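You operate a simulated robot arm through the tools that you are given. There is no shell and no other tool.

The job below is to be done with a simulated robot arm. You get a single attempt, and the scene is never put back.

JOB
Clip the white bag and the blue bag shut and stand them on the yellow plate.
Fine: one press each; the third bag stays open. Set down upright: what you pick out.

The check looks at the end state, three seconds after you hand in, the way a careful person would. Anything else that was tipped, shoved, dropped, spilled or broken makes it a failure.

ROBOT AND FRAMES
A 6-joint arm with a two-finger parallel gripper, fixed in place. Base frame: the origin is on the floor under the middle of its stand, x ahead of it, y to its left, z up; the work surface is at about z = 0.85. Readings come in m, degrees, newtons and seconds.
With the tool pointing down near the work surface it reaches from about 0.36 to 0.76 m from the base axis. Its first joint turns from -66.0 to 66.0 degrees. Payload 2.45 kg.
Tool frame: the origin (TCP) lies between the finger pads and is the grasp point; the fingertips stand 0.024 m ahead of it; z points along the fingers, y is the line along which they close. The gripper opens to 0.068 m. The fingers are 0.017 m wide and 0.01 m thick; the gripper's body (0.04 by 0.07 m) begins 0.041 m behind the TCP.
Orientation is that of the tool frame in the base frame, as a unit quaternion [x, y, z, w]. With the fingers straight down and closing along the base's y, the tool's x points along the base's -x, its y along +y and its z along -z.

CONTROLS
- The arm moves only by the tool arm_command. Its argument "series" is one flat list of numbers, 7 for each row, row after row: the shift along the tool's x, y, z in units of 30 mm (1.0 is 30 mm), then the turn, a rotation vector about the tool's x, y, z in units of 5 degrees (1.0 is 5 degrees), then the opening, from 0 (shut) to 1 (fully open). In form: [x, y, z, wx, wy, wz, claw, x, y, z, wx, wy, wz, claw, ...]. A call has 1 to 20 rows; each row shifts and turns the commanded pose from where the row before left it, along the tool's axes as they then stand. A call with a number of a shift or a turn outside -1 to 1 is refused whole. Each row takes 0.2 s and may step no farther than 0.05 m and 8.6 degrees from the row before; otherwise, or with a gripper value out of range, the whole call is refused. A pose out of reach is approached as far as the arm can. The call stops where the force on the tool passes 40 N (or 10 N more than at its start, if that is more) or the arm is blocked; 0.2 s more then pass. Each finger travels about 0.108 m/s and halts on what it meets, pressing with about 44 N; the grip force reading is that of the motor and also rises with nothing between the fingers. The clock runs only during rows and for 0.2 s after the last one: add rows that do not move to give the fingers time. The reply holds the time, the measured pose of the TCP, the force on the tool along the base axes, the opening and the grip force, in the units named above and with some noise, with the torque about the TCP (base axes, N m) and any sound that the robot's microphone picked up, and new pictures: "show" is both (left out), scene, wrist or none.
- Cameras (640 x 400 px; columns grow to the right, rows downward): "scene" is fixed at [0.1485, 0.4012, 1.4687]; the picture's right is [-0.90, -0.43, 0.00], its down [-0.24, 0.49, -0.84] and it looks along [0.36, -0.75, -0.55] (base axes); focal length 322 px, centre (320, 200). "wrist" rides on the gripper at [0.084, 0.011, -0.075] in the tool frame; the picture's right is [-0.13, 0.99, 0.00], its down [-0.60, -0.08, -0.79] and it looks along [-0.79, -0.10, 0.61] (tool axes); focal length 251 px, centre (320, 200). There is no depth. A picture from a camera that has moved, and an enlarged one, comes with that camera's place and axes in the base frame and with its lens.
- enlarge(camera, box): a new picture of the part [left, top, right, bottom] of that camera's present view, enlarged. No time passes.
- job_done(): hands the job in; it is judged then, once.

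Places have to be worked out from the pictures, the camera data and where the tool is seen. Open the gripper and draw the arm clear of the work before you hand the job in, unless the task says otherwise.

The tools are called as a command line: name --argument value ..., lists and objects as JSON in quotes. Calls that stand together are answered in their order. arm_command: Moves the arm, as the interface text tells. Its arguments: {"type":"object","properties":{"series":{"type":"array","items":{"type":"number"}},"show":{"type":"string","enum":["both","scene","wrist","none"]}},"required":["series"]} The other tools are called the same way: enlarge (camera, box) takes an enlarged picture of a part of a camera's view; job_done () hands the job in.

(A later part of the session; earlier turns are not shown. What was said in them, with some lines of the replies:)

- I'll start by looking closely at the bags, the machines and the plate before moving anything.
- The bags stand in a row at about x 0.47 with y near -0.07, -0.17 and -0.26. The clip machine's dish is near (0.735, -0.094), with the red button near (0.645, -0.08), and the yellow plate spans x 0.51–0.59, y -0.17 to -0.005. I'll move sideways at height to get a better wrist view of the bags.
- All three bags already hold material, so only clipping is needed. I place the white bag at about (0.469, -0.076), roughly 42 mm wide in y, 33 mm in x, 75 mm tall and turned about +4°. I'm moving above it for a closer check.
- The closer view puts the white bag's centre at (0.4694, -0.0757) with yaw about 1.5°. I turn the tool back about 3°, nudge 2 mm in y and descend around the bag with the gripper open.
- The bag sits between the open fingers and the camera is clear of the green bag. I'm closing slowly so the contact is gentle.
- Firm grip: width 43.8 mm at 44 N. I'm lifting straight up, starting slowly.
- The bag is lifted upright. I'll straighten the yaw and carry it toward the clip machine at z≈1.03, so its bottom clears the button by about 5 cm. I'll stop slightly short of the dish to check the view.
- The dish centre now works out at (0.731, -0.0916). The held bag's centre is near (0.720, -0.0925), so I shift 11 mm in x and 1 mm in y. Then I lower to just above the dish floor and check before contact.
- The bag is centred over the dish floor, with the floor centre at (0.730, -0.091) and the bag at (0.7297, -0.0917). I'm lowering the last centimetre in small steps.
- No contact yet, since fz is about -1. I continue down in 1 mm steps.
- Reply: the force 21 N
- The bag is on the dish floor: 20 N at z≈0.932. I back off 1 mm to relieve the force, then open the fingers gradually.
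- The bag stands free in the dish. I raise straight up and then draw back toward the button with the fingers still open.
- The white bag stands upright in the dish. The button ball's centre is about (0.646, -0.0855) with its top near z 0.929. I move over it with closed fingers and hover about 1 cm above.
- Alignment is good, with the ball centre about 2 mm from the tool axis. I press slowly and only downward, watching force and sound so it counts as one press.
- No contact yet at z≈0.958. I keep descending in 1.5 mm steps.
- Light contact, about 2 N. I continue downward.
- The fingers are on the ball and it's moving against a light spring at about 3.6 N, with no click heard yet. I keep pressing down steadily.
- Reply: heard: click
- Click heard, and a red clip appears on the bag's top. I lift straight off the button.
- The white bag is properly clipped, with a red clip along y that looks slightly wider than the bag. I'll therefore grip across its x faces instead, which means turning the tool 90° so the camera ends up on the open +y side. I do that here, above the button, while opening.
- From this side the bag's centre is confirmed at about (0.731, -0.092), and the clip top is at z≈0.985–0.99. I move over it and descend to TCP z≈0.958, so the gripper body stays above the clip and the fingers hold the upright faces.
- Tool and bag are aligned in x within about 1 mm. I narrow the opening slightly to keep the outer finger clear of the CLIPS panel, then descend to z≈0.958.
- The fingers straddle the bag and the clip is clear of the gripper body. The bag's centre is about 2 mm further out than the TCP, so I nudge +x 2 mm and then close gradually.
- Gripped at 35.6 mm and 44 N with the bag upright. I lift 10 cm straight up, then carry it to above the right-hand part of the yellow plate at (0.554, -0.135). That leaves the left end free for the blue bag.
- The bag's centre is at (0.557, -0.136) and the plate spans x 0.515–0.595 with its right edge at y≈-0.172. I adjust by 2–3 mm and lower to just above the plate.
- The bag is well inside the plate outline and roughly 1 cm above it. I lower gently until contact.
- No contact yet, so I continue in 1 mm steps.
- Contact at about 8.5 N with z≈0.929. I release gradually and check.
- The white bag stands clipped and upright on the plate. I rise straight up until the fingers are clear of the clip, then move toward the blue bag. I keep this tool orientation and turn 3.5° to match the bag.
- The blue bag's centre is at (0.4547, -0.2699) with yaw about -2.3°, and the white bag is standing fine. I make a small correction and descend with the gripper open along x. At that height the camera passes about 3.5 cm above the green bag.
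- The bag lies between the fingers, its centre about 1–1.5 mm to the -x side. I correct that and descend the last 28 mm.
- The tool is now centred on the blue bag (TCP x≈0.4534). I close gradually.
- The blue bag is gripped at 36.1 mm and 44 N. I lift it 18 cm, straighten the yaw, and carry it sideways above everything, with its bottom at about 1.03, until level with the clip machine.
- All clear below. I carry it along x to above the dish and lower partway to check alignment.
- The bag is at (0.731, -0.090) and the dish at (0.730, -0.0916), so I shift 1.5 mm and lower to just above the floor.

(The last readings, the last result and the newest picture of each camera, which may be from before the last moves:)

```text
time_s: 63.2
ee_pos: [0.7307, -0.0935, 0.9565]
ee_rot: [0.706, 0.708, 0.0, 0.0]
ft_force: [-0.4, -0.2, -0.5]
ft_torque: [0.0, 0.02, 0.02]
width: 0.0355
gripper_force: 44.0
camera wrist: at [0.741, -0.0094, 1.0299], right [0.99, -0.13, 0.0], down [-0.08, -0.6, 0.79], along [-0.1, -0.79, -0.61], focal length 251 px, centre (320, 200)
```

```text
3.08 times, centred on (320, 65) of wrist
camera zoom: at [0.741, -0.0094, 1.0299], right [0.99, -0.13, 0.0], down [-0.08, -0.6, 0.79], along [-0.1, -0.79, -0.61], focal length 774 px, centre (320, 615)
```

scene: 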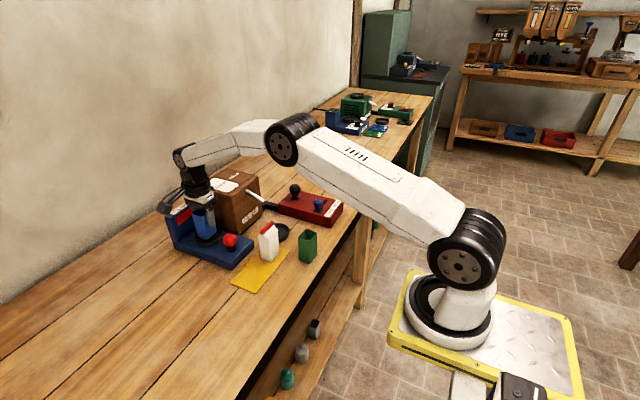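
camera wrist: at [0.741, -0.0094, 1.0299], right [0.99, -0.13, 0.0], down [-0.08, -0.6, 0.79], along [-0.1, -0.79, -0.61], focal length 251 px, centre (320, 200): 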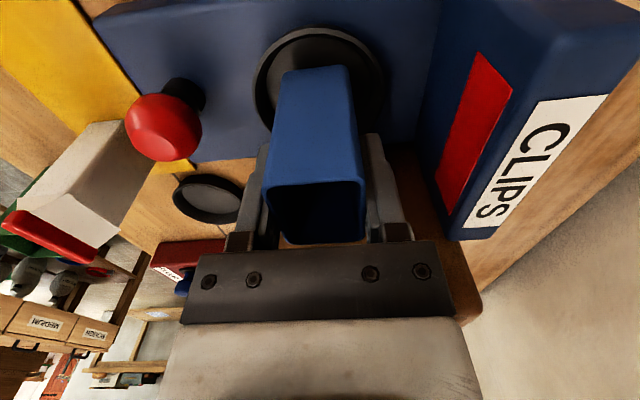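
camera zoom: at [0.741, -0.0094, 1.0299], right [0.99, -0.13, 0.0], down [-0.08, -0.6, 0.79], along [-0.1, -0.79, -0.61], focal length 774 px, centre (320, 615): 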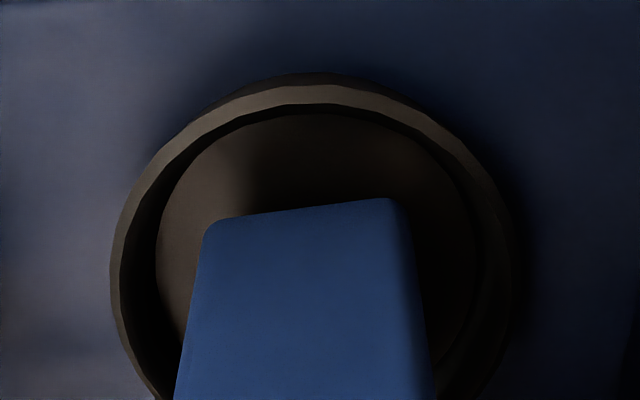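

The blue bag is centred in the dish at (0.7305, -0.092). I lower the last centimetre gently.

arm_command --series '[0, 0, 0.1, 0, 0, 0, 0.3, 0, 0, 0.1, 0, 0, 0, 0.3, 0, 0, 0.1, 0, 0, 0, 0.3, 0, 0, 0, 0, 0, 0, 0.3]' --show "none"

arm_command --series '[0, 0, 0.034, 0, 0, 0, 0.3, 0, 0, 0.034, 0, 0, 0, 0.3, 0, 0, 0, 0, 0, 0, 0.3]' --show "none"

```text
time_s: 64.2
ee_pos: [0.7303, -0.0943, 0.9473]
ee_rot: [0.707, 0.707, 0.0, 0.0]
ft_force: [-0.9, 0.2, -1.4]
ft_torque: [-0.03, 0.01, 0.01]
width: 0.0358
gripper_force: 44.0
```

```text
time_s: 65.0
ee_pos: [0.7322, -0.095, 0.9464]
ee_rot: [0.706, 0.708, 0.0, 0.0]
ft_force: [-0.2, 1.1, -1.4]
ft_torque: [0.0, 0.01, -0.01]
width: 0.0355
gripper_force: 43.8
```

Still no contact, so I continue down in 1 mm steps.

arm_command --series '[0, 0, 0.034, 0, 0, 0, 0.3, 0, 0, 0.034, 0, 0, 0, 0.3, 0, 0, 0, 0, 0, 0, 0.3]' --show "none"

```text
time_s: 65.8
ee_pos: [0.7307, -0.0943, 0.9431]
ee_rot: [0.707, 0.707, 0.001, 0.0]
ft_force: [-0.2, -0.3, -1.9]
ft_torque: [0.02, 0.0, 0.04]
width: 0.0355
gripper_force: 44.1
```

arm_command --series '[0, 0, 0.034, 0, 0, 0, 0.3, 0, 0, 0.017, 0, 0, 0, 0.3, 0, 0, 0, 0, 0, 0, 0.3]' --show "none"

```text
time_s: 66.6
ee_pos: [0.7318, -0.0931, 0.9419]
ee_rot: [0.707, 0.708, 0.0, 0.0]
ft_force: [-3.3, 3.3, 13.5]
ft_torque: [0.12, 0.36, -0.05]
width: 0.0357
gripper_force: 44.3
```

Contact at about 13.5 N. I relieve it slightly and open gradually, to 0.84 only, to stay clear of the panel.

arm_command --series '[0, 0, -0.025, 0, 0, 0, 0.35, 0, 0, 0, 0, 0, 0, 0.48, 0, 0, 0, 0, 0, 0, 0.53, 0, 0, 0, 0, 0, 0, 0.57, 0, 0, 0, 0, 0, 0, 0.7, 0, 0, 0, 0, 0, 0, 0.84, 0, 0, 0, 0, 0, 0, 0.84]'

enlarge --camera "scene" --box '[155, 170, 265, 275]'

```text
time_s: 68.2
ee_pos: [0.731, -0.0955, 0.9427]
ee_rot: [0.706, 0.708, 0.0, 0.0]
ft_force: [0.4, -0.6, 0.0]
ft_torque: [-0.05, -0.02, 0.0]
width: 0.0572
gripper_force: 0.0
camera wrist: at [0.7418, -0.0111, 1.016], right [0.99, -0.13, 0.0], down [-0.08, -0.6, 0.79], along [-0.1, -0.79, -0.61], focal length 251 px, centre (320, 200)
```

scene: 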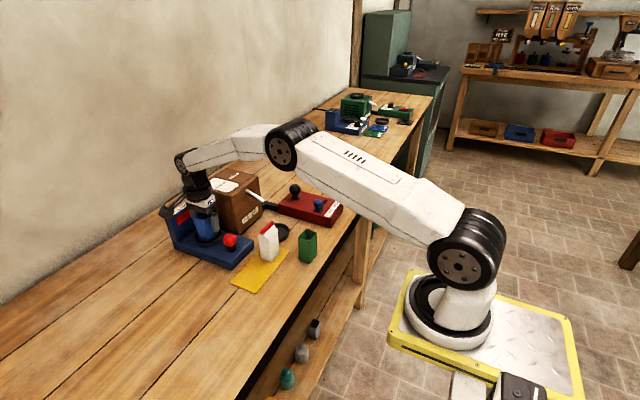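
wrist: 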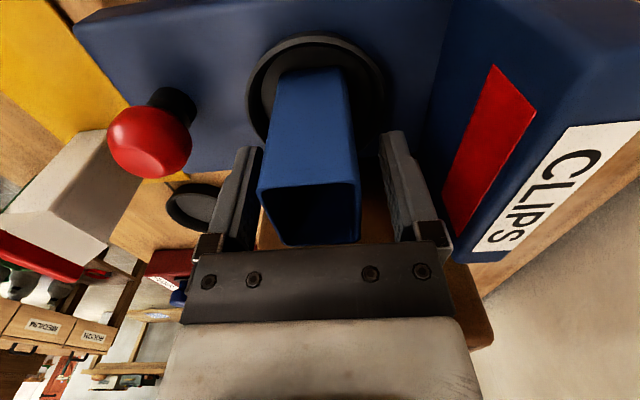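

```text
3.81 times, centred on (210, 222) of scene
camera zoom: at [0.1485, 0.4012, 1.4687], right [-0.9, -0.43, 0.0], down [-0.24, 0.49, -0.84], along [0.36, -0.75, -0.55], focal length 1225 px, centre (739, 114)
```

zoom: 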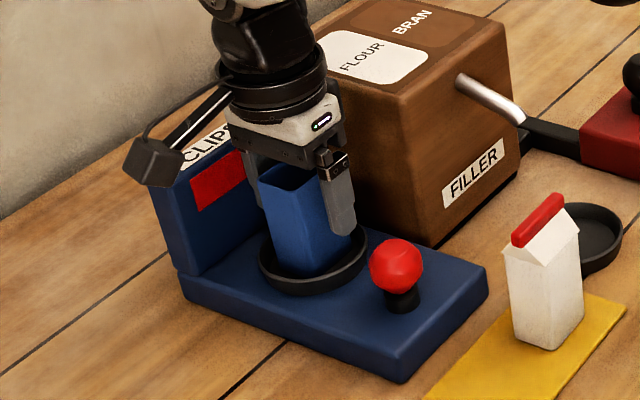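

The blue bag stands upright in the dish. I rise clear of it, move to above the button and close the fingers.

arm_command --series '[0, 0, -0.3, 0, 0, 0, 0.84, 0, 0, -0.7, 0, 0, 0, 0.84, 0, 0, -0.9, 0, 0, 0, 0.84, 0, 0, -0.9, 0, 0, 0, 0.84, 0, 0, -0.8, 0, 0, 0, 0.84, 0.075, -0.5, 0, 0, 0, 0, 0.84, 0.075, -0.8, 0, 0, 0, 0, 0.6, 0.075, -0.9, 0, 0, 0, 0, 0.3, 0.075, -0.63, 0, 0, 0, 0, 0, 0, 0, 0, 0, 0, 0, 0, 0, 0, 0, 0, 0, 0, 0]'

enlarge --camera "scene" --box '[155, 160, 285, 280]'

enlarge --camera "wrist" --box '[230, 0, 430, 150]'

```text
time_s: 70.6
ee_pos: [0.6462, -0.0864, 1.0533]
ee_rot: [0.706, 0.709, 0.0, -0.001]
ft_force: [-0.8, -0.6, -0.1]
ft_torque: [0.01, 0.0, 0.02]
width: 0.0002
gripper_force: 22.9
camera wrist: at [0.6569, -0.0016, 1.1265], right [0.99, -0.13, 0.0], down [-0.08, -0.6, 0.79], along [-0.1, -0.79, -0.61], focal length 251 px, centre (320, 200)
```

scene: 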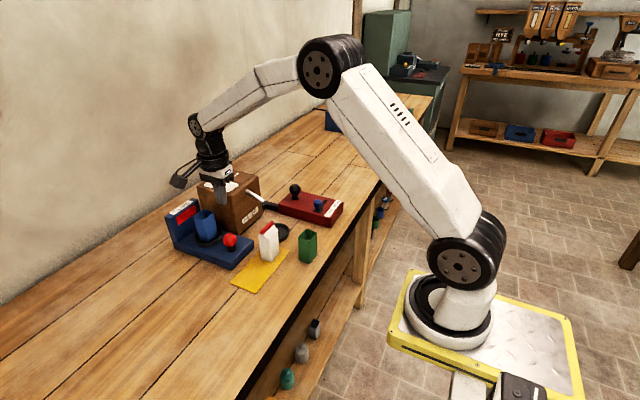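
wrist: 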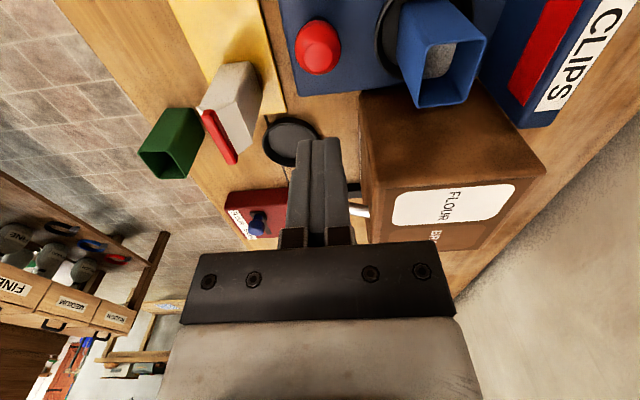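

```text
3.33 times, centred on (220, 220) of scene
camera zoom: at [0.1485, 0.4012, 1.4687], right [-0.9, -0.43, 0.0], down [-0.24, 0.49, -0.84], along [0.36, -0.75, -0.55], focal length 1072 px, centre (653, 133)
```

zoom: 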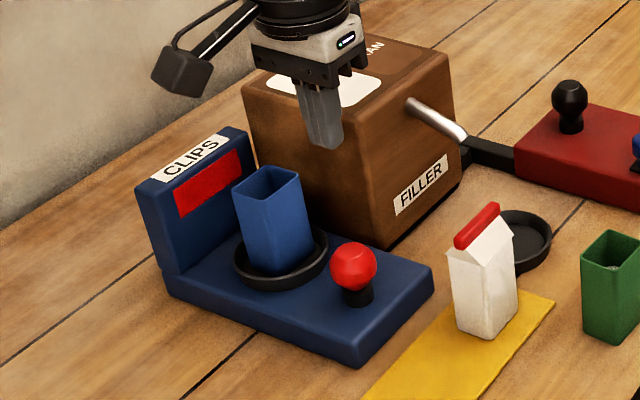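

```text
2.67 times, centred on (330, 75) of wrist
camera zoom: at [0.6569, -0.0016, 1.1265], right [0.99, -0.13, 0.0], down [-0.08, -0.6, 0.79], along [-0.1, -0.79, -0.61], focal length 670 px, centre (293, 533)
```

zoom: 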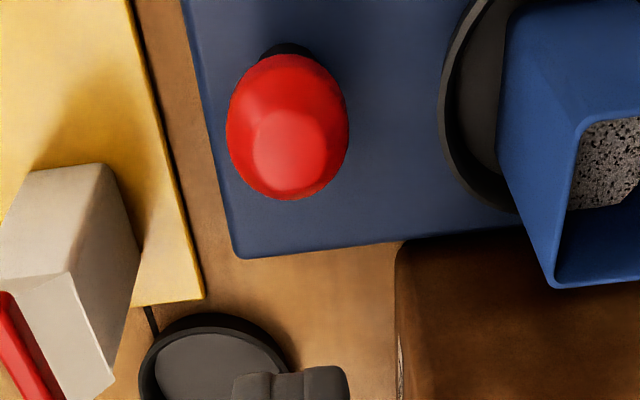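

The ball centre is at (0.6445, -0.085) and the TCP at (0.646, -0.0856), so alignment is good. I descend to about 1 cm above the ball.

arm_command --series '[0.02, -0.03, 0.4, 0, 0, 0, 0, 0, 0, 0.8, 0, 0, 0, 0, 0, 0, 0.8, 0, 0, 0, 0, 0, 0, 0.6, 0, 0, 0, 0, 0, 0, 0.3, 0, 0, 0, 0, 0, 0, 0, 0, 0, 0, 0]'

enlarge --camera "scene" --box '[155, 170, 265, 275]'

```text
time_s: 72.0
ee_pos: [0.6441, -0.0851, 0.9634]
ee_rot: [0.707, 0.708, 0.0, 0.0]
ft_force: [0.6, 0.3, 0.2]
ft_torque: [0.01, 0.02, 0.03]
width: 0.0
gripper_force: 23.3
camera wrist: at [0.6559, -0.0013, 1.0369], right [0.99, -0.13, 0.0], down [-0.08, -0.6, 0.79], along [-0.1, -0.79, -0.61], focal length 251 px, centre (320, 200)
```

scene: 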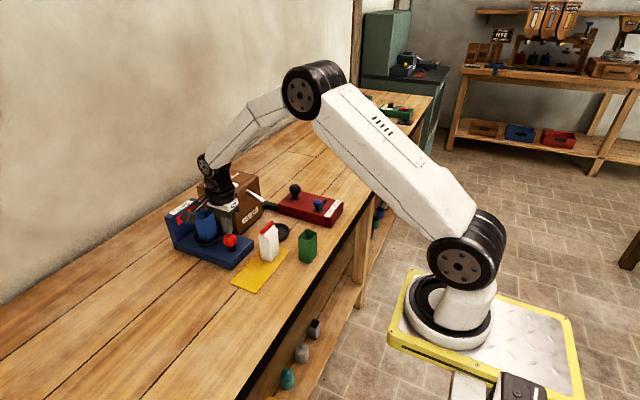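
wrist: 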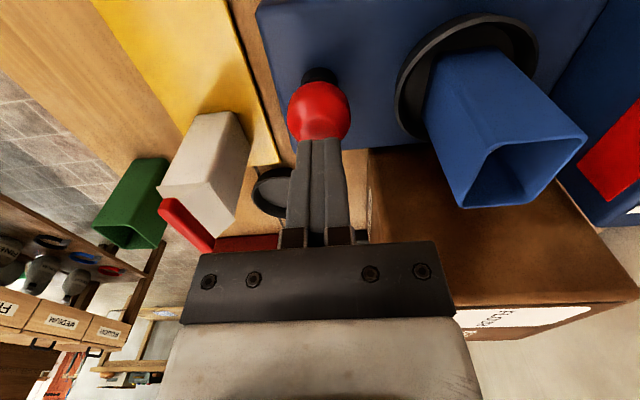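

```text
3.81 times, centred on (210, 222) of scene
camera zoom: at [0.1485, 0.4012, 1.4687], right [-0.9, -0.43, 0.0], down [-0.24, 0.49, -0.84], along [0.36, -0.75, -0.55], focal length 1225 px, centre (739, 114)
```

zoom: 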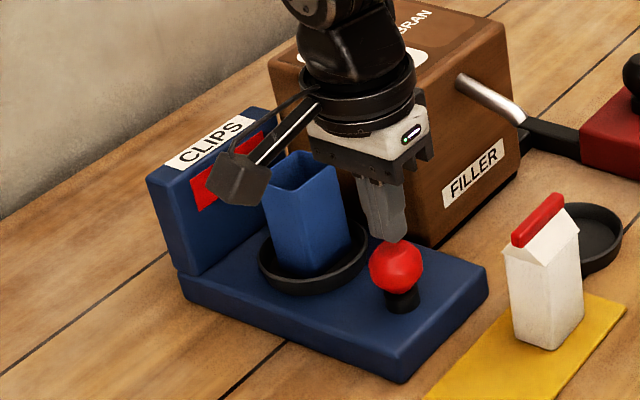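

The fingertip sits just above the ball, and the gripper and camera are clear of the bag. I press monotonically downward until the click.

arm_command --series '[0, 0, 0.08, 0, 0, 0, 0, 0, 0, 0.08, 0, 0, 0, 0, 0, 0, 0.08, 0, 0, 0, 0, 0, 0, 0.05, 0, 0, 0, 0, 0, 0, 0.05, 0, 0, 0, 0, 0, 0, 0.05, 0, 0, 0, 0, 0, 0, 0.05, 0, 0, 0, 0]' --show "none"

```text
time_s: 73.6
ee_pos: [0.6457, -0.0856, 0.9501]
ee_rot: [0.707, 0.708, 0.0, 0.0]
ft_force: [-1.9, -1.0, 3.7]
ft_torque: [-0.02, 0.01, 0.03]
width: 0.0001
gripper_force: 23.9
```

In contact at 3.7 N with no click yet. I continue down.

arm_command --series '[0, 0, 0.05, 0, 0, 0, 0, 0, 0, 0.05, 0, 0, 0, 0]' --show "none"

```text
time_s: 74.2
ee_pos: [0.6468, -0.084, 0.9485]
ee_rot: [0.707, 0.708, 0.0, 0.0]
ft_force: [1.4, -0.7, 4.4]
ft_torque: [-0.05, -0.04, 0.02]
width: 0.0001
gripper_force: 23.3
```

arm_command --series '[0, 0, 0.05, 0, 0, 0, 0, 0, 0, 0.05, 0, 0, 0, 0]' --show "scene"

```text
time_s: 74.8
ee_pos: [0.6458, -0.0862, 0.9448]
ee_rot: [0.707, 0.708, 0.001, 0.001]
ft_force: [1.8, 0.6, 5.5]
ft_torque: [0.01, -0.05, -0.02]
width: 0.0
gripper_force: 23.7
heard: click
```

scene: 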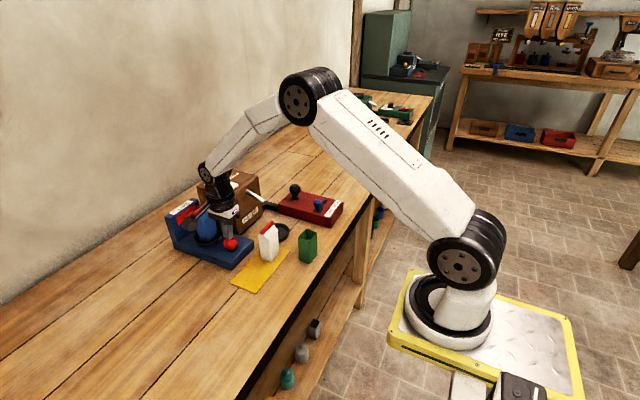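

Click heard, and the blue bag's top has changed. I lift straight off the button and up to about z 1.05.

arm_command --series '[0, 0, -0.4, 0, 0, 0, 0, 0, 0, -0.7, 0, 0, 0, 0, 0, 0, -0.9, 0, 0, 0, 0, 0, 0, -0.9, 0, 0, 0, 0, 0, 0, -0.7, 0, 0, 0, 0.4, 0, 0, 0, 0, 0, 0, 0.84, 0, 0, 0, 0, 0, 0, 0.84]'

enlarge --camera "scene" --box '[155, 160, 285, 280]'

enlarge --camera "wrist" --box '[360, 0, 600, 140]'

```text
time_s: 76.4
ee_pos: [0.6457, -0.0853, 1.0528]
ee_rot: [0.707, 0.708, 0.0, 0.0]
ft_force: [-0.3, -0.3, 0.5]
ft_torque: [0.0, 0.02, -0.02]
width: 0.0571
gripper_force: 0.0
camera wrist: at [0.657, -0.0001, 1.126], right [0.99, -0.13, 0.0], down [-0.08, -0.6, 0.79], along [-0.1, -0.79, -0.61], focal length 251 px, centre (320, 200)
```

scene: 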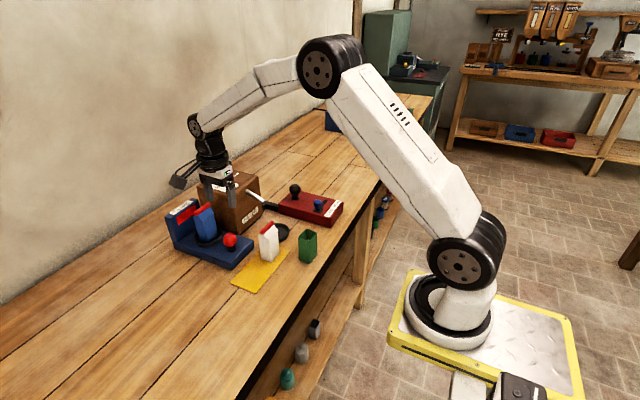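
wrist: 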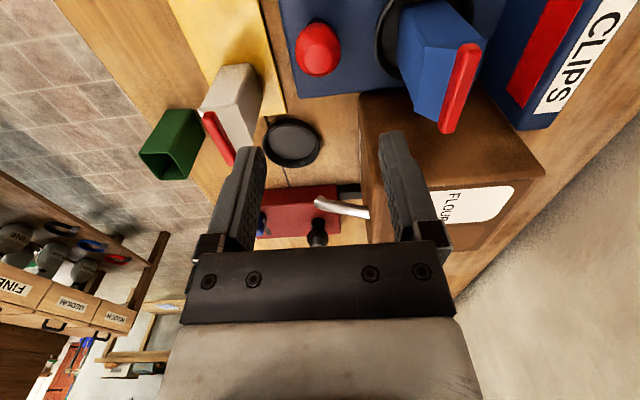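

```text
3.33 times, centred on (220, 220) of scene
camera zoom: at [0.1485, 0.4012, 1.4687], right [-0.9, -0.43, 0.0], down [-0.24, 0.49, -0.84], along [0.36, -0.75, -0.55], focal length 1072 px, centre (653, 133)
```

zoom: 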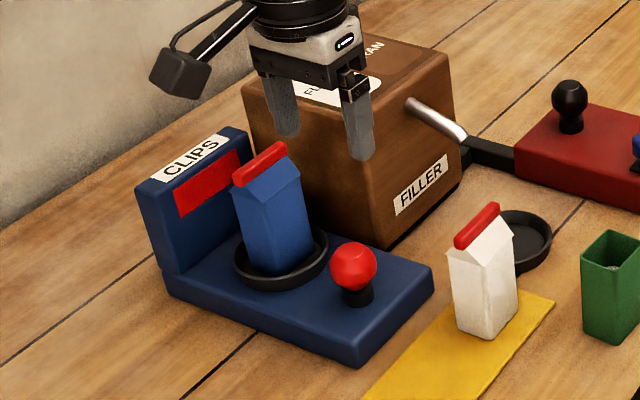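

```text
2.67 times, centred on (480, 70) of wrist
camera zoom: at [0.657, -0.0001, 1.126], right [0.99, -0.13, 0.0], down [-0.08, -0.6, 0.79], along [-0.1, -0.79, -0.61], focal length 670 px, centre (-107, 547)
```

zoom: 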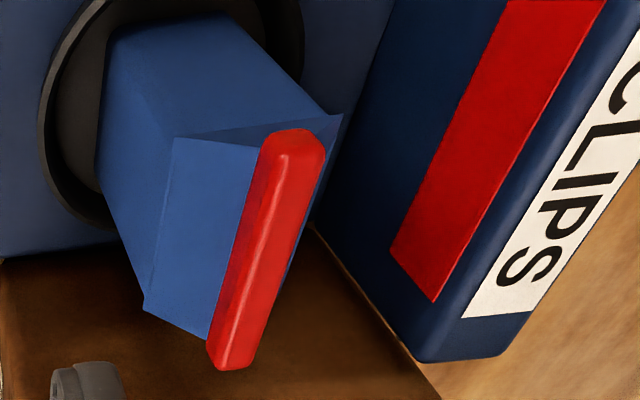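

The blue bag is clipped, with its centre at about (0.7304, -0.0946). I move over it and lower partway for a check, as with the white one.

arm_command --series '[-0.0875, 0.5, 0, 0, 0, 0, 0.84, -0.0875, 0.8, 0, 0, 0, 0, 0.84, -0.0875, 0.8, 0, 0, 0, 0, 0.84, -0.0875, 0.75, 0, 0, 0, 0, 0.84, 0, 0, 0.3, 0, 0, 0, 0.84, 0, 0, 0.3, 0, 0, 0, 0.84, 0, 0, 0, 0, 0, 0, 0.84]'

enlarge --camera "wrist" --box '[240, 0, 440, 160]'

```text
time_s: 78.0
ee_pos: [0.7316, -0.0959, 1.0341]
ee_rot: [0.707, 0.708, 0.0, 0.0]
ft_force: [0.3, -0.7, 0.0]
ft_torque: [0.01, 0.01, 0.01]
width: 0.0573
gripper_force: 0.1
camera wrist: at [0.7412, -0.0129, 1.1075], right [0.99, -0.13, 0.0], down [-0.08, -0.6, 0.79], along [-0.1, -0.79, -0.61], focal length 251 px, centre (320, 200)
```

scene: 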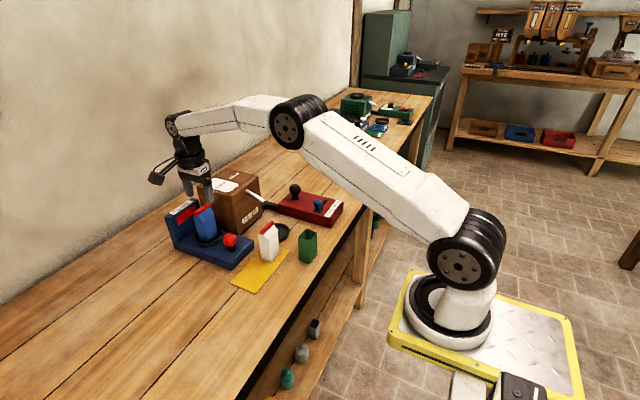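
wrist: 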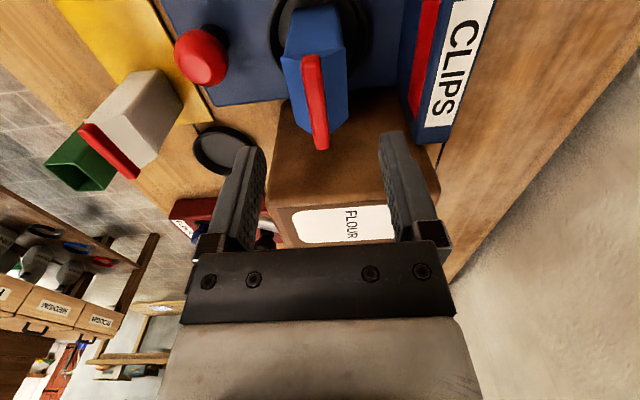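

```text
2.50 times, centred on (340, 80) of wrist
camera zoom: at [0.7412, -0.0129, 1.1075], right [0.99, -0.13, 0.0], down [-0.08, -0.6, 0.79], along [-0.1, -0.79, -0.61], focal length 629 px, centre (270, 500)
```

zoom: 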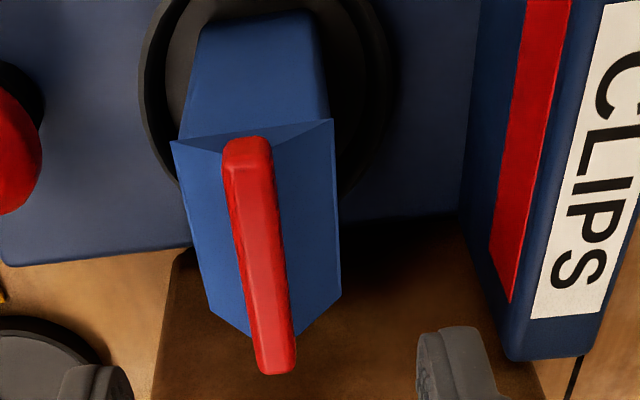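

Bag centre (0.7295, -0.0942), TCP (0.730, -0.097). I nudge +y 2.5 mm and descend to z≈0.958.

arm_command --series '[0.08, 0, 0, 0, 0, 0, 0.84, 0, 0, 0.4, 0, 0, 0, 0.84, 0, 0, 0.7, 0, 0, 0, 0.84, 0, 0, 0.7, 0, 0, 0, 0.84, 0, 0, 0.4, 0, 0, 0, 0.84, 0, 0, 0.28, 0, 0, 0, 0.84, 0, 0, 0, 0, 0, 0, 0.84, 0, 0, 0, 0, 0, 0, 0.84]'

enlarge --camera "wrist" --box '[230, 80, 430, 240]'

```text
time_s: 79.8
ee_pos: [0.73, -0.0921, 0.9596]
ee_rot: [0.707, 0.708, 0.0, 0.0]
ft_force: [-0.9, -0.5, -0.3]
ft_torque: [0.03, 0.03, 0.03]
width: 0.0572
gripper_force: 0.0
camera wrist: at [0.7414, -0.0086, 1.0332], right [0.99, -0.13, 0.0], down [-0.08, -0.6, 0.79], along [-0.1, -0.79, -0.61], focal length 251 px, centre (320, 200)
```

scene: 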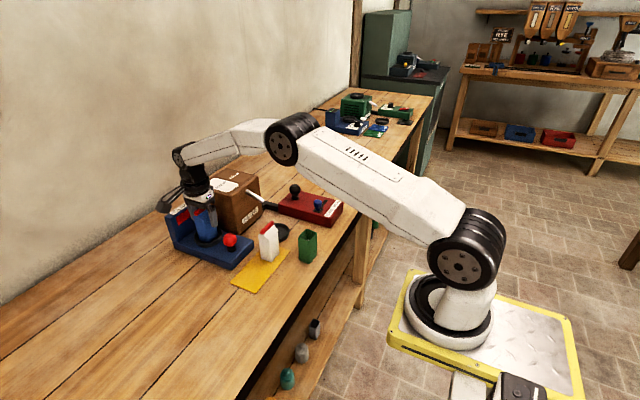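
wrist: 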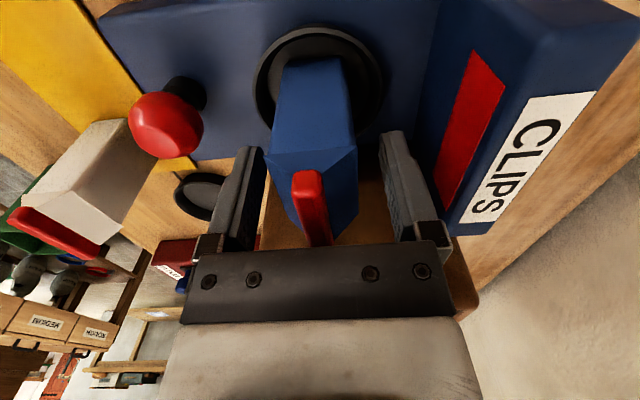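

```text
2.50 times, centred on (330, 160) of wrist
camera zoom: at [0.7414, -0.0086, 1.0332], right [0.99, -0.13, 0.0], down [-0.08, -0.6, 0.79], along [-0.1, -0.79, -0.61], focal length 629 px, centre (295, 300)
```

zoom: 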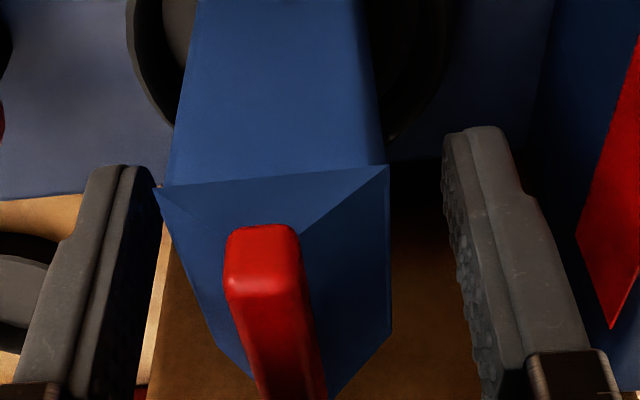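

The bag's centre is about 1.4 mm to -x and 2.5 mm to -y of the TCP. I nudge accordingly, then close gradually.

arm_command --series '[-0.07, -0.05, 0, 0, 0, 0, 0.84, 0, 0, 0, 0, 0, 0, 0.84, 0, 0, 0, 0, 0, 0, 0.84, 0, 0, 0, 0, 0, 0, 0.72, 0, 0, 0, 0, 0, 0, 0.64, 0, 0, 0, 0, 0, 0, 0.58, 0, 0, 0, 0, 0, 0, 0.55, 0, 0, 0, 0, 0, 0, 0.52, 0, 0, 0, 0, 0, 0, 0.49, 0, 0, 0, 0, 0, 0, 0.45, 0, 0, 0, 0, 0, 0, 0.35, 0, 0, 0, 0, 0, 0, 0.3, 0, 0, 0, 0, 0, 0, 0.3]'

enlarge --camera "scene" --box '[155, 170, 265, 275]'

```text
time_s: 82.6
ee_pos: [0.7295, -0.0949, 0.9609]
ee_rot: [0.706, 0.708, 0.0, 0.0]
ft_force: [0.1, -0.3, -0.6]
ft_torque: [0.01, 0.0, 0.01]
width: 0.0356
gripper_force: 44.2
camera wrist: at [0.7402, -0.0113, 1.0335], right [0.99, -0.13, 0.0], down [-0.08, -0.6, 0.79], along [-0.1, -0.79, -0.61], focal length 251 px, centre (320, 200)
```

scene: 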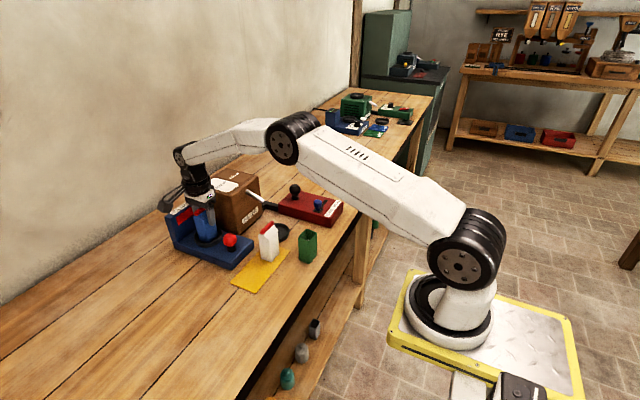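
wrist: 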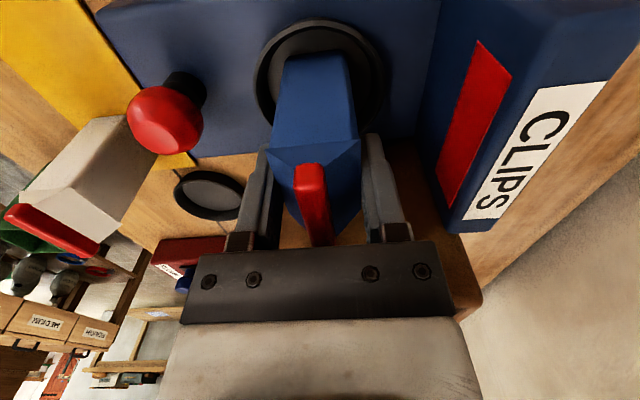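

```text
3.81 times, centred on (210, 222) of scene
camera zoom: at [0.1485, 0.4012, 1.4687], right [-0.9, -0.43, 0.0], down [-0.24, 0.49, -0.84], along [0.36, -0.75, -0.55], focal length 1225 px, centre (739, 114)
```

zoom: 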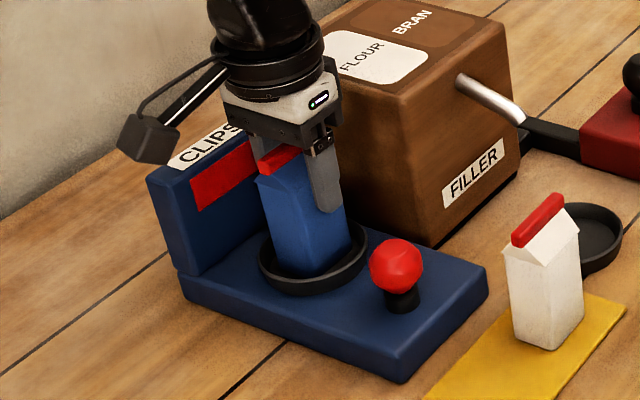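

Gripped at 35.6 mm and upright. I lift 11 cm and carry it to above the left part of the plate at (0.554, -0.047), well away from the white bag.

arm_command --series '[0, 0, -0.2, 0, 0, 0, 0.3, 0, 0, -0.5, 0, 0, 0, 0.3, 0, 0, -0.8, 0, 0, 0, 0.3, 0, 0, -0.8, 0, 0, 0, 0.3, 0, 0, -0.8, 0, 0, 0, 0.3, 0, 0, -0.6, 0, 0, 0, 0.3, 0.2, -0.3, 0, 0, 0, 0, 0.3, 0.2, -0.7, 0, 0, 0, 0, 0.3, 0.2, -0.9, 0, 0, 0, 0, 0.3, 0.2, -0.9, 0, 0, 0, 0, 0.3, 0.2, -0.9, 0, 0, 0, 0, 0.3, 0.2, -0.9, 0, 0, 0, 0, 0.3, 0.2, -0.8, 0, 0, 0, 0, 0.3, 0.2, -0.45, 0, 0, 0, 0, 0.3, 0, 0, 0, 0, 0, 0, 0.3]'

enlarge --camera "wrist" --box '[200, 0, 440, 200]'

enlarge --camera "scene" --box '[190, 160, 340, 300]'

```text
time_s: 85.8
ee_pos: [0.5545, -0.0487, 1.0704]
ee_rot: [0.707, 0.708, 0.0, 0.001]
ft_force: [-0.6, -0.5, -1.9]
ft_torque: [0.01, 0.01, 0.0]
width: 0.0353
gripper_force: 43.8
camera wrist: at [0.5655, 0.0368, 1.1448], right [0.99, -0.13, 0.0], down [-0.08, -0.6, 0.79], along [-0.1, -0.79, -0.61], focal length 251 px, centre (320, 200)
```

scene: 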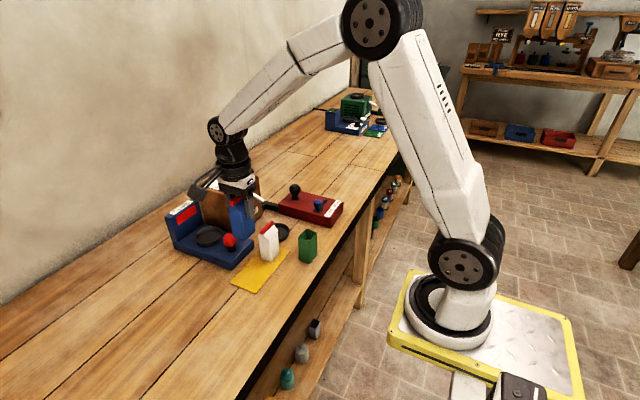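
wrist: 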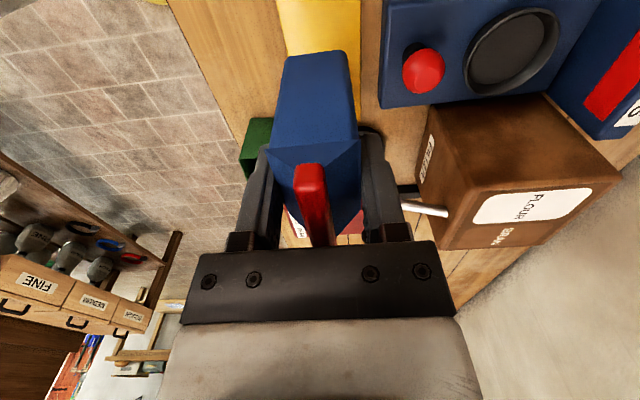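

```text
2.00 times, centred on (320, 100) of wrist
camera zoom: at [0.5655, 0.0368, 1.1448], right [0.99, -0.13, 0.0], down [-0.08, -0.6, 0.79], along [-0.1, -0.79, -0.61], focal length 503 px, centre (320, 400)
```

zoom: 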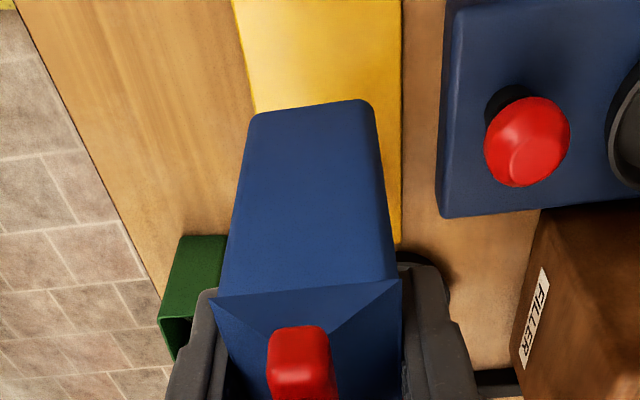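

```text
2.86 times, centred on (265, 230) of scene
camera zoom: at [0.1485, 0.4012, 1.4687], right [-0.9, -0.43, 0.0], down [-0.24, 0.49, -0.84], along [0.36, -0.75, -0.55], focal length 919 px, centre (477, 114)
```

zoom: 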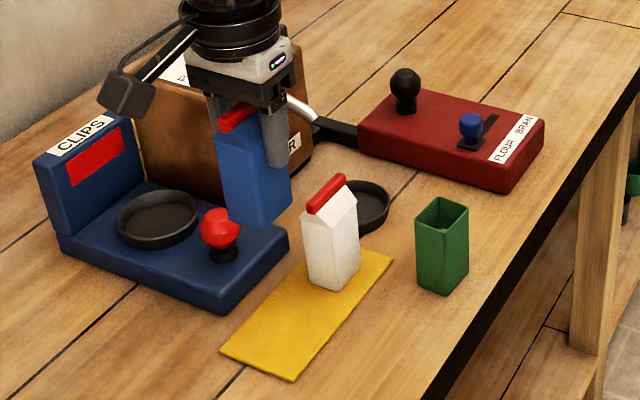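

The blue bag's centre is at (0.555, -0.047), directly over the plate with a good gap to the white bag. I lower to about 1 cm above the plate.

arm_command --series '[0, 0, 0.3, 0, 0, 0, 0.3, 0, 0, 0.7, 0, 0, 0, 0.3, 0, 0, 0.9, 0, 0, 0, 0.3, 0, 0, 0.9, 0, 0, 0, 0.3, 0, 0, 0.8, 0, 0, 0, 0.3, 0, 0, 0.4, 0, 0, 0, 0.3, 0, 0, 0.25, 0, 0, 0, 0.3, 0, 0, 0, 0, 0, 0, 0.3]'

enlarge --camera "scene" --box '[190, 160, 340, 300]'

enlarge --camera "wrist" --box '[200, 0, 440, 200]'

```text
time_s: 87.6
ee_pos: [0.554, -0.0478, 0.9438]
ee_rot: [0.707, 0.707, 0.0, 0.0]
ft_force: [-0.2, 0.2, -1.2]
ft_torque: [0.0, 0.0, 0.01]
width: 0.0353
gripper_force: 43.4
camera wrist: at [0.5649, 0.0362, 1.0161], right [0.99, -0.13, 0.0], down [-0.08, -0.6, 0.79], along [-0.1, -0.79, -0.61], focal length 251 px, centre (320, 200)
```

scene: 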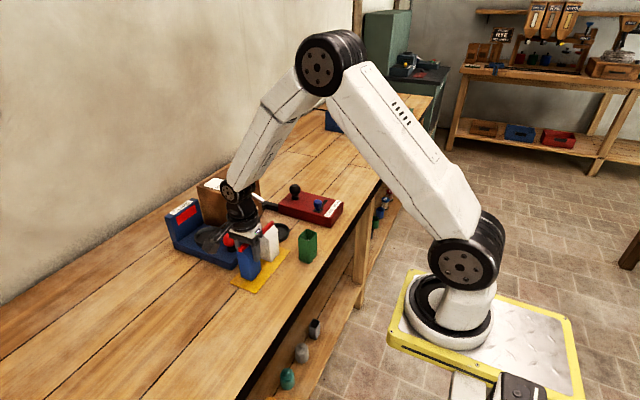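
wrist: 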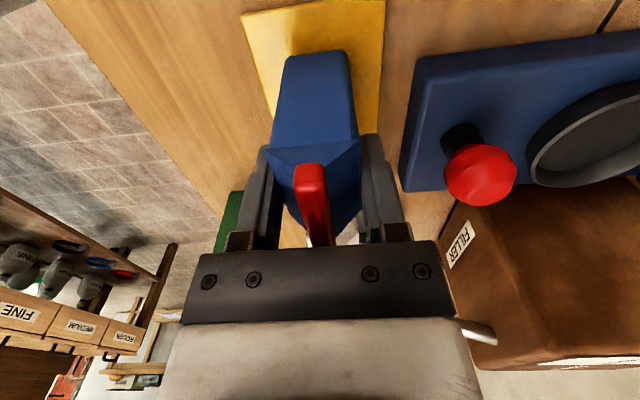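

```text
2.86 times, centred on (265, 230) of scene
camera zoom: at [0.1486, 0.4012, 1.4687], right [-0.9, -0.43, 0.0], down [-0.24, 0.49, -0.84], along [0.36, -0.75, -0.55], focal length 919 px, centre (477, 114)
```

zoom: 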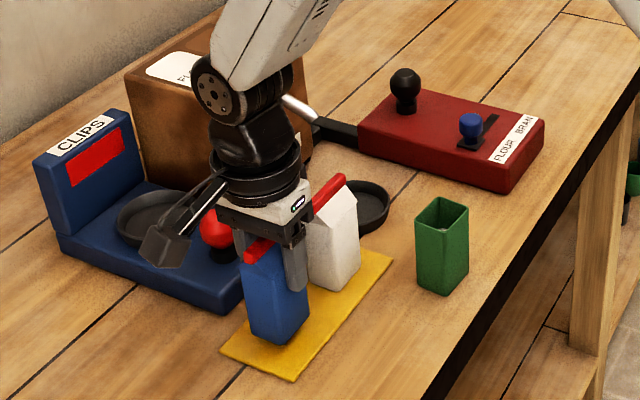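

```text
2.00 times, centred on (320, 100) of wrist
camera zoom: at [0.5649, 0.0362, 1.0161], right [0.99, -0.13, 0.0], down [-0.08, -0.6, 0.79], along [-0.1, -0.79, -0.61], focal length 503 px, centre (320, 400)
```

zoom: 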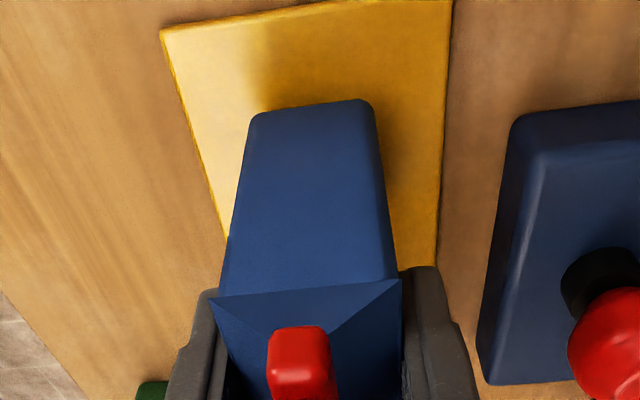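

Position is good, so I lower the last bit gently.

arm_command --series '[0, 0, 0.1, 0, 0, 0, 0.3, 0, 0, 0.1, 0, 0, 0, 0.3, 0, 0, 0.1, 0, 0, 0, 0.3, 0, 0, 0, 0, 0, 0, 0.3]' --show "none"

arm_command --series '[0, 0, 0.034, 0, 0, 0, 0.3, 0, 0, 0.034, 0, 0, 0, 0.3, 0, 0, 0, 0, 0, 0, 0.3]' --show "none"

```text
time_s: 88.6
ee_pos: [0.5541, -0.0477, 0.9337]
ee_rot: [0.707, 0.708, 0.0, 0.0]
ft_force: [-0.1, 0.4, -1.5]
ft_torque: [0.02, 0.0, 0.02]
width: 0.0354
gripper_force: 43.9
```

```text
time_s: 89.4
ee_pos: [0.554, -0.0479, 0.9314]
ee_rot: [0.707, 0.707, 0.0, 0.0]
ft_force: [0.3, 0.2, -0.8]
ft_torque: [0.01, 0.01, -0.02]
width: 0.0354
gripper_force: 44.6
```

arm_command --series '[0, 0, 0.034, 0, 0, 0, 0.3, 0, 0, 0.017, 0, 0, 0, 0.3, 0, 0, 0, 0, 0, 0, 0.3]' --show "none"

```text
time_s: 90.2
ee_pos: [0.5546, -0.0477, 0.932]
ee_rot: [0.707, 0.708, 0.0, -0.001]
ft_force: [0.4, -0.1, -1.3]
ft_torque: [0.01, 0.02, 0.01]
width: 0.0352
gripper_force: 44.4
```

No contact yet, so I continue by 1 mm steps.

arm_command --series '[0, 0, 0.034, 0, 0, 0, 0.3, 0, 0, 0, 0, 0, 0, 0.3]' --show "none"

```text
time_s: 90.8
ee_pos: [0.5555, -0.0466, 0.9308]
ee_rot: [0.707, 0.707, 0.0, 0.0]
ft_force: [-0.2, -0.6, 1.7]
ft_torque: [-0.03, 0.01, 0.01]
width: 0.0352
gripper_force: 44.7
```

arm_command --series '[0, 0, 0.02, 0, 0, 0, 0.3, 0, 0, 0, 0, 0, 0, 0.3]' --show "none"

```text
time_s: 91.4
ee_pos: [0.5552, -0.0458, 0.9306]
ee_rot: [0.706, 0.708, 0.0, 0.001]
ft_force: [-1.7, 2.5, 11.8]
ft_torque: [0.21, 0.22, 0.02]
width: 0.0356
gripper_force: 44.1
```

The bag is now supported by the plate at 11.8 N. I ease off slightly and open gradually.

arm_command --series '[0, 0, -0.02, 0, 0, 0, 0.35, 0, 0, 0, 0, 0, 0, 0.48, 0, 0, 0, 0, 0, 0, 0.53, 0, 0, 0, 0, 0, 0, 0.58, 0, 0, 0, 0, 0, 0, 0.72, 0, 0, 0, 0, 0, 0, 0.9, 0, 0, 0, 0, 0, 0, 0.9]'

enlarge --camera "scene" --box '[190, 160, 340, 300]'

```text
time_s: 93.0
ee_pos: [0.5551, -0.0484, 0.9306]
ee_rot: [0.706, 0.708, 0.0, -0.001]
ft_force: [0.3, -0.2, 0.2]
ft_torque: [-0.01, 0.04, 0.01]
width: 0.0609
gripper_force: 0.0
camera wrist: at [0.5647, 0.0367, 1.004], right [0.99, -0.13, 0.0], down [-0.08, -0.6, 0.79], along [-0.1, -0.79, -0.61], focal length 251 px, centre (320, 200)
```

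scene: 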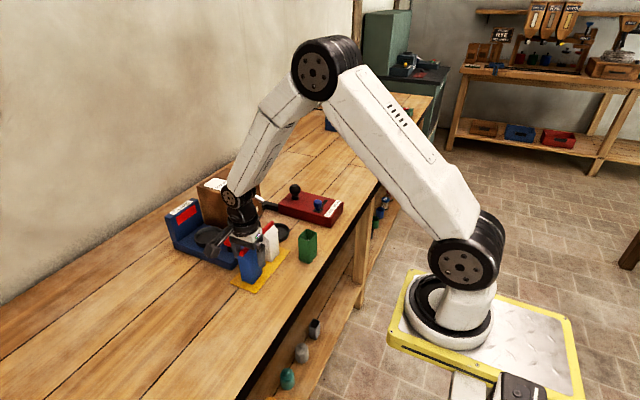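
wrist: 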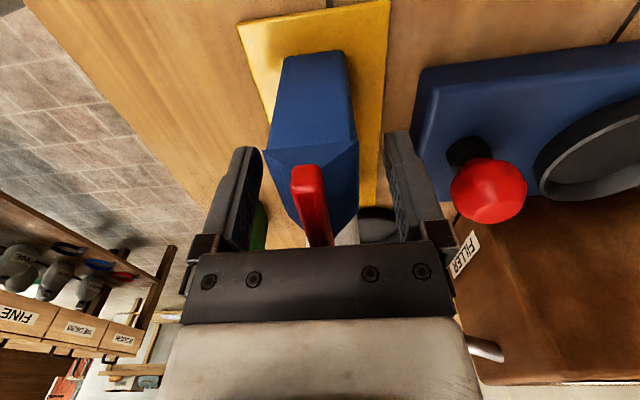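

```text
2.86 times, centred on (265, 230) of scene
camera zoom: at [0.1485, 0.4012, 1.4687], right [-0.9, -0.43, 0.0], down [-0.24, 0.49, -0.84], along [0.36, -0.75, -0.55], focal length 919 px, centre (477, 114)
```

zoom: 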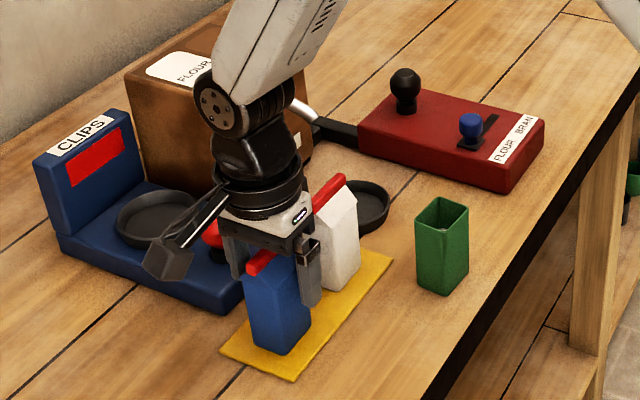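

Both bags stand on the plate. I rise straight up, well clear, and retreat.

arm_command --series '[0, 0, -0.3, 0, 0, 0, 0.9, 0, 0, -0.6, 0, 0, 0, 0.9, 0, 0, -0.9, 0, 0, 0, 1, 0, 0, -0.9, 0, 0, 0, 1, 0, 0, -0.9, 0, 0, 0, 1, 0, 0, -0.9, 0, 0, 0, 1, 0, 0, -0.9, 0, 0, 0, 1, 0, 0, -0.9, 0, 0, 0, 1, 0, 0, -0.9, 0, 0, 0, 1, 0, 0, -0.9, 0, 0, 0, 1, 0.4, -0.8, 0, 0, 0, 0, 1, 0.8, -0.8, 0, 0, 0, 0, 1, 0.8, -0.8, 0, 0, 0, 0, 1, 0.8, -0.5, 0, 0, 0, 0, 1, 0, 0, 0, 0, 0, 0, 1]'

enlarge --camera "scene" --box '[160, 160, 350, 300]'

enlarge --camera "wrist" --box '[180, 0, 500, 200]'

```text
time_s: 96.2
ee_pos: [0.4668, 0.0362, 1.1736]
ee_rot: [0.706, 0.708, -0.001, 0.001]
ft_force: [1.0, 0.8, -0.4]
ft_torque: [-0.02, 0.0, 0.02]
width: 0.068
gripper_force: 0.1
camera wrist: at [0.4778, 0.1213, 1.2471], right [0.99, -0.13, 0.0], down [-0.08, -0.6, 0.79], along [-0.1, -0.79, -0.61], focal length 251 px, centre (320, 200)
```

scene: 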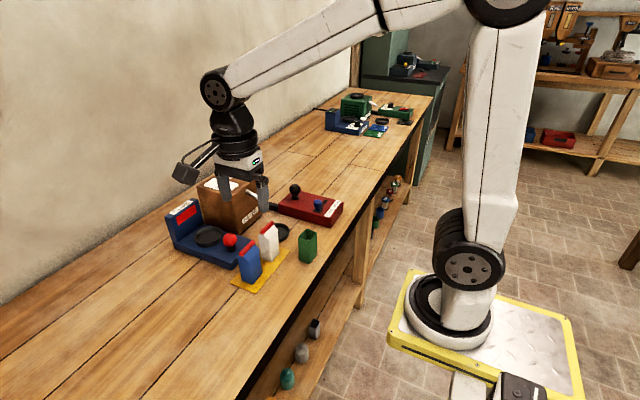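
wrist: 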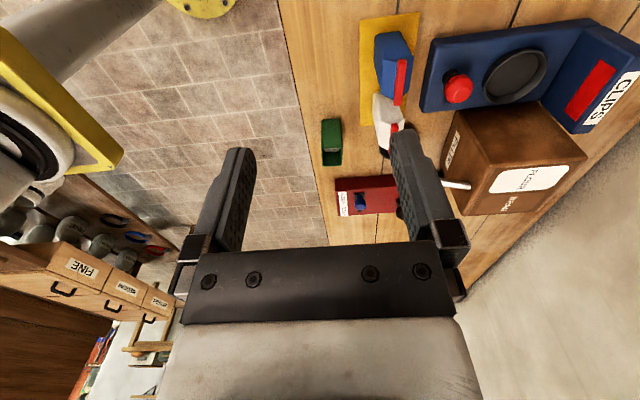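

```text
2.86 times, centred on (255, 230) of scene
camera zoom: at [0.1485, 0.4012, 1.4687], right [-0.9, -0.43, 0.0], down [-0.24, 0.49, -0.84], along [0.36, -0.75, -0.55], focal length 919 px, centre (506, 114)
```

zoom: 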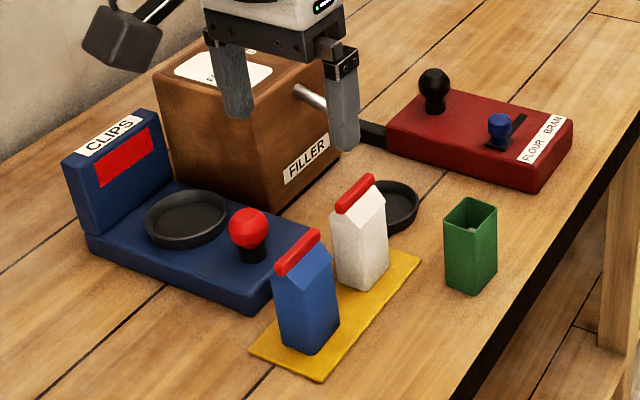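

```text
2.00 times, centred on (340, 100) of wrist
camera zoom: at [0.4778, 0.1213, 1.2471], right [0.99, -0.13, 0.0], down [-0.08, -0.6, 0.79], along [-0.1, -0.79, -0.61], focal length 503 px, centre (280, 400)
```

zoom: 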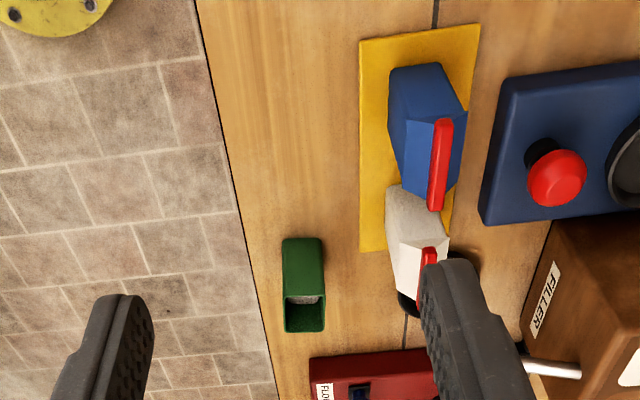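

The white and blue bags each have one red clip and stand upright on the yellow plate. The green bag is open and untouched, nothing else has moved, and the arm is clear with the gripper open. I'm handing in.

job_done

```text
The job is handed in.
```

The white bag and the blue bag are each clipped shut and standing upright on the yellow plate. I pressed the clip machine's button once for each bag and heard one click each time.

The green bag is still open where it was. In the last pictures nothing else looked tipped or moved. The arm is clear of the work with the gripper open, and the job is handed in; I haven't seen the check's result.
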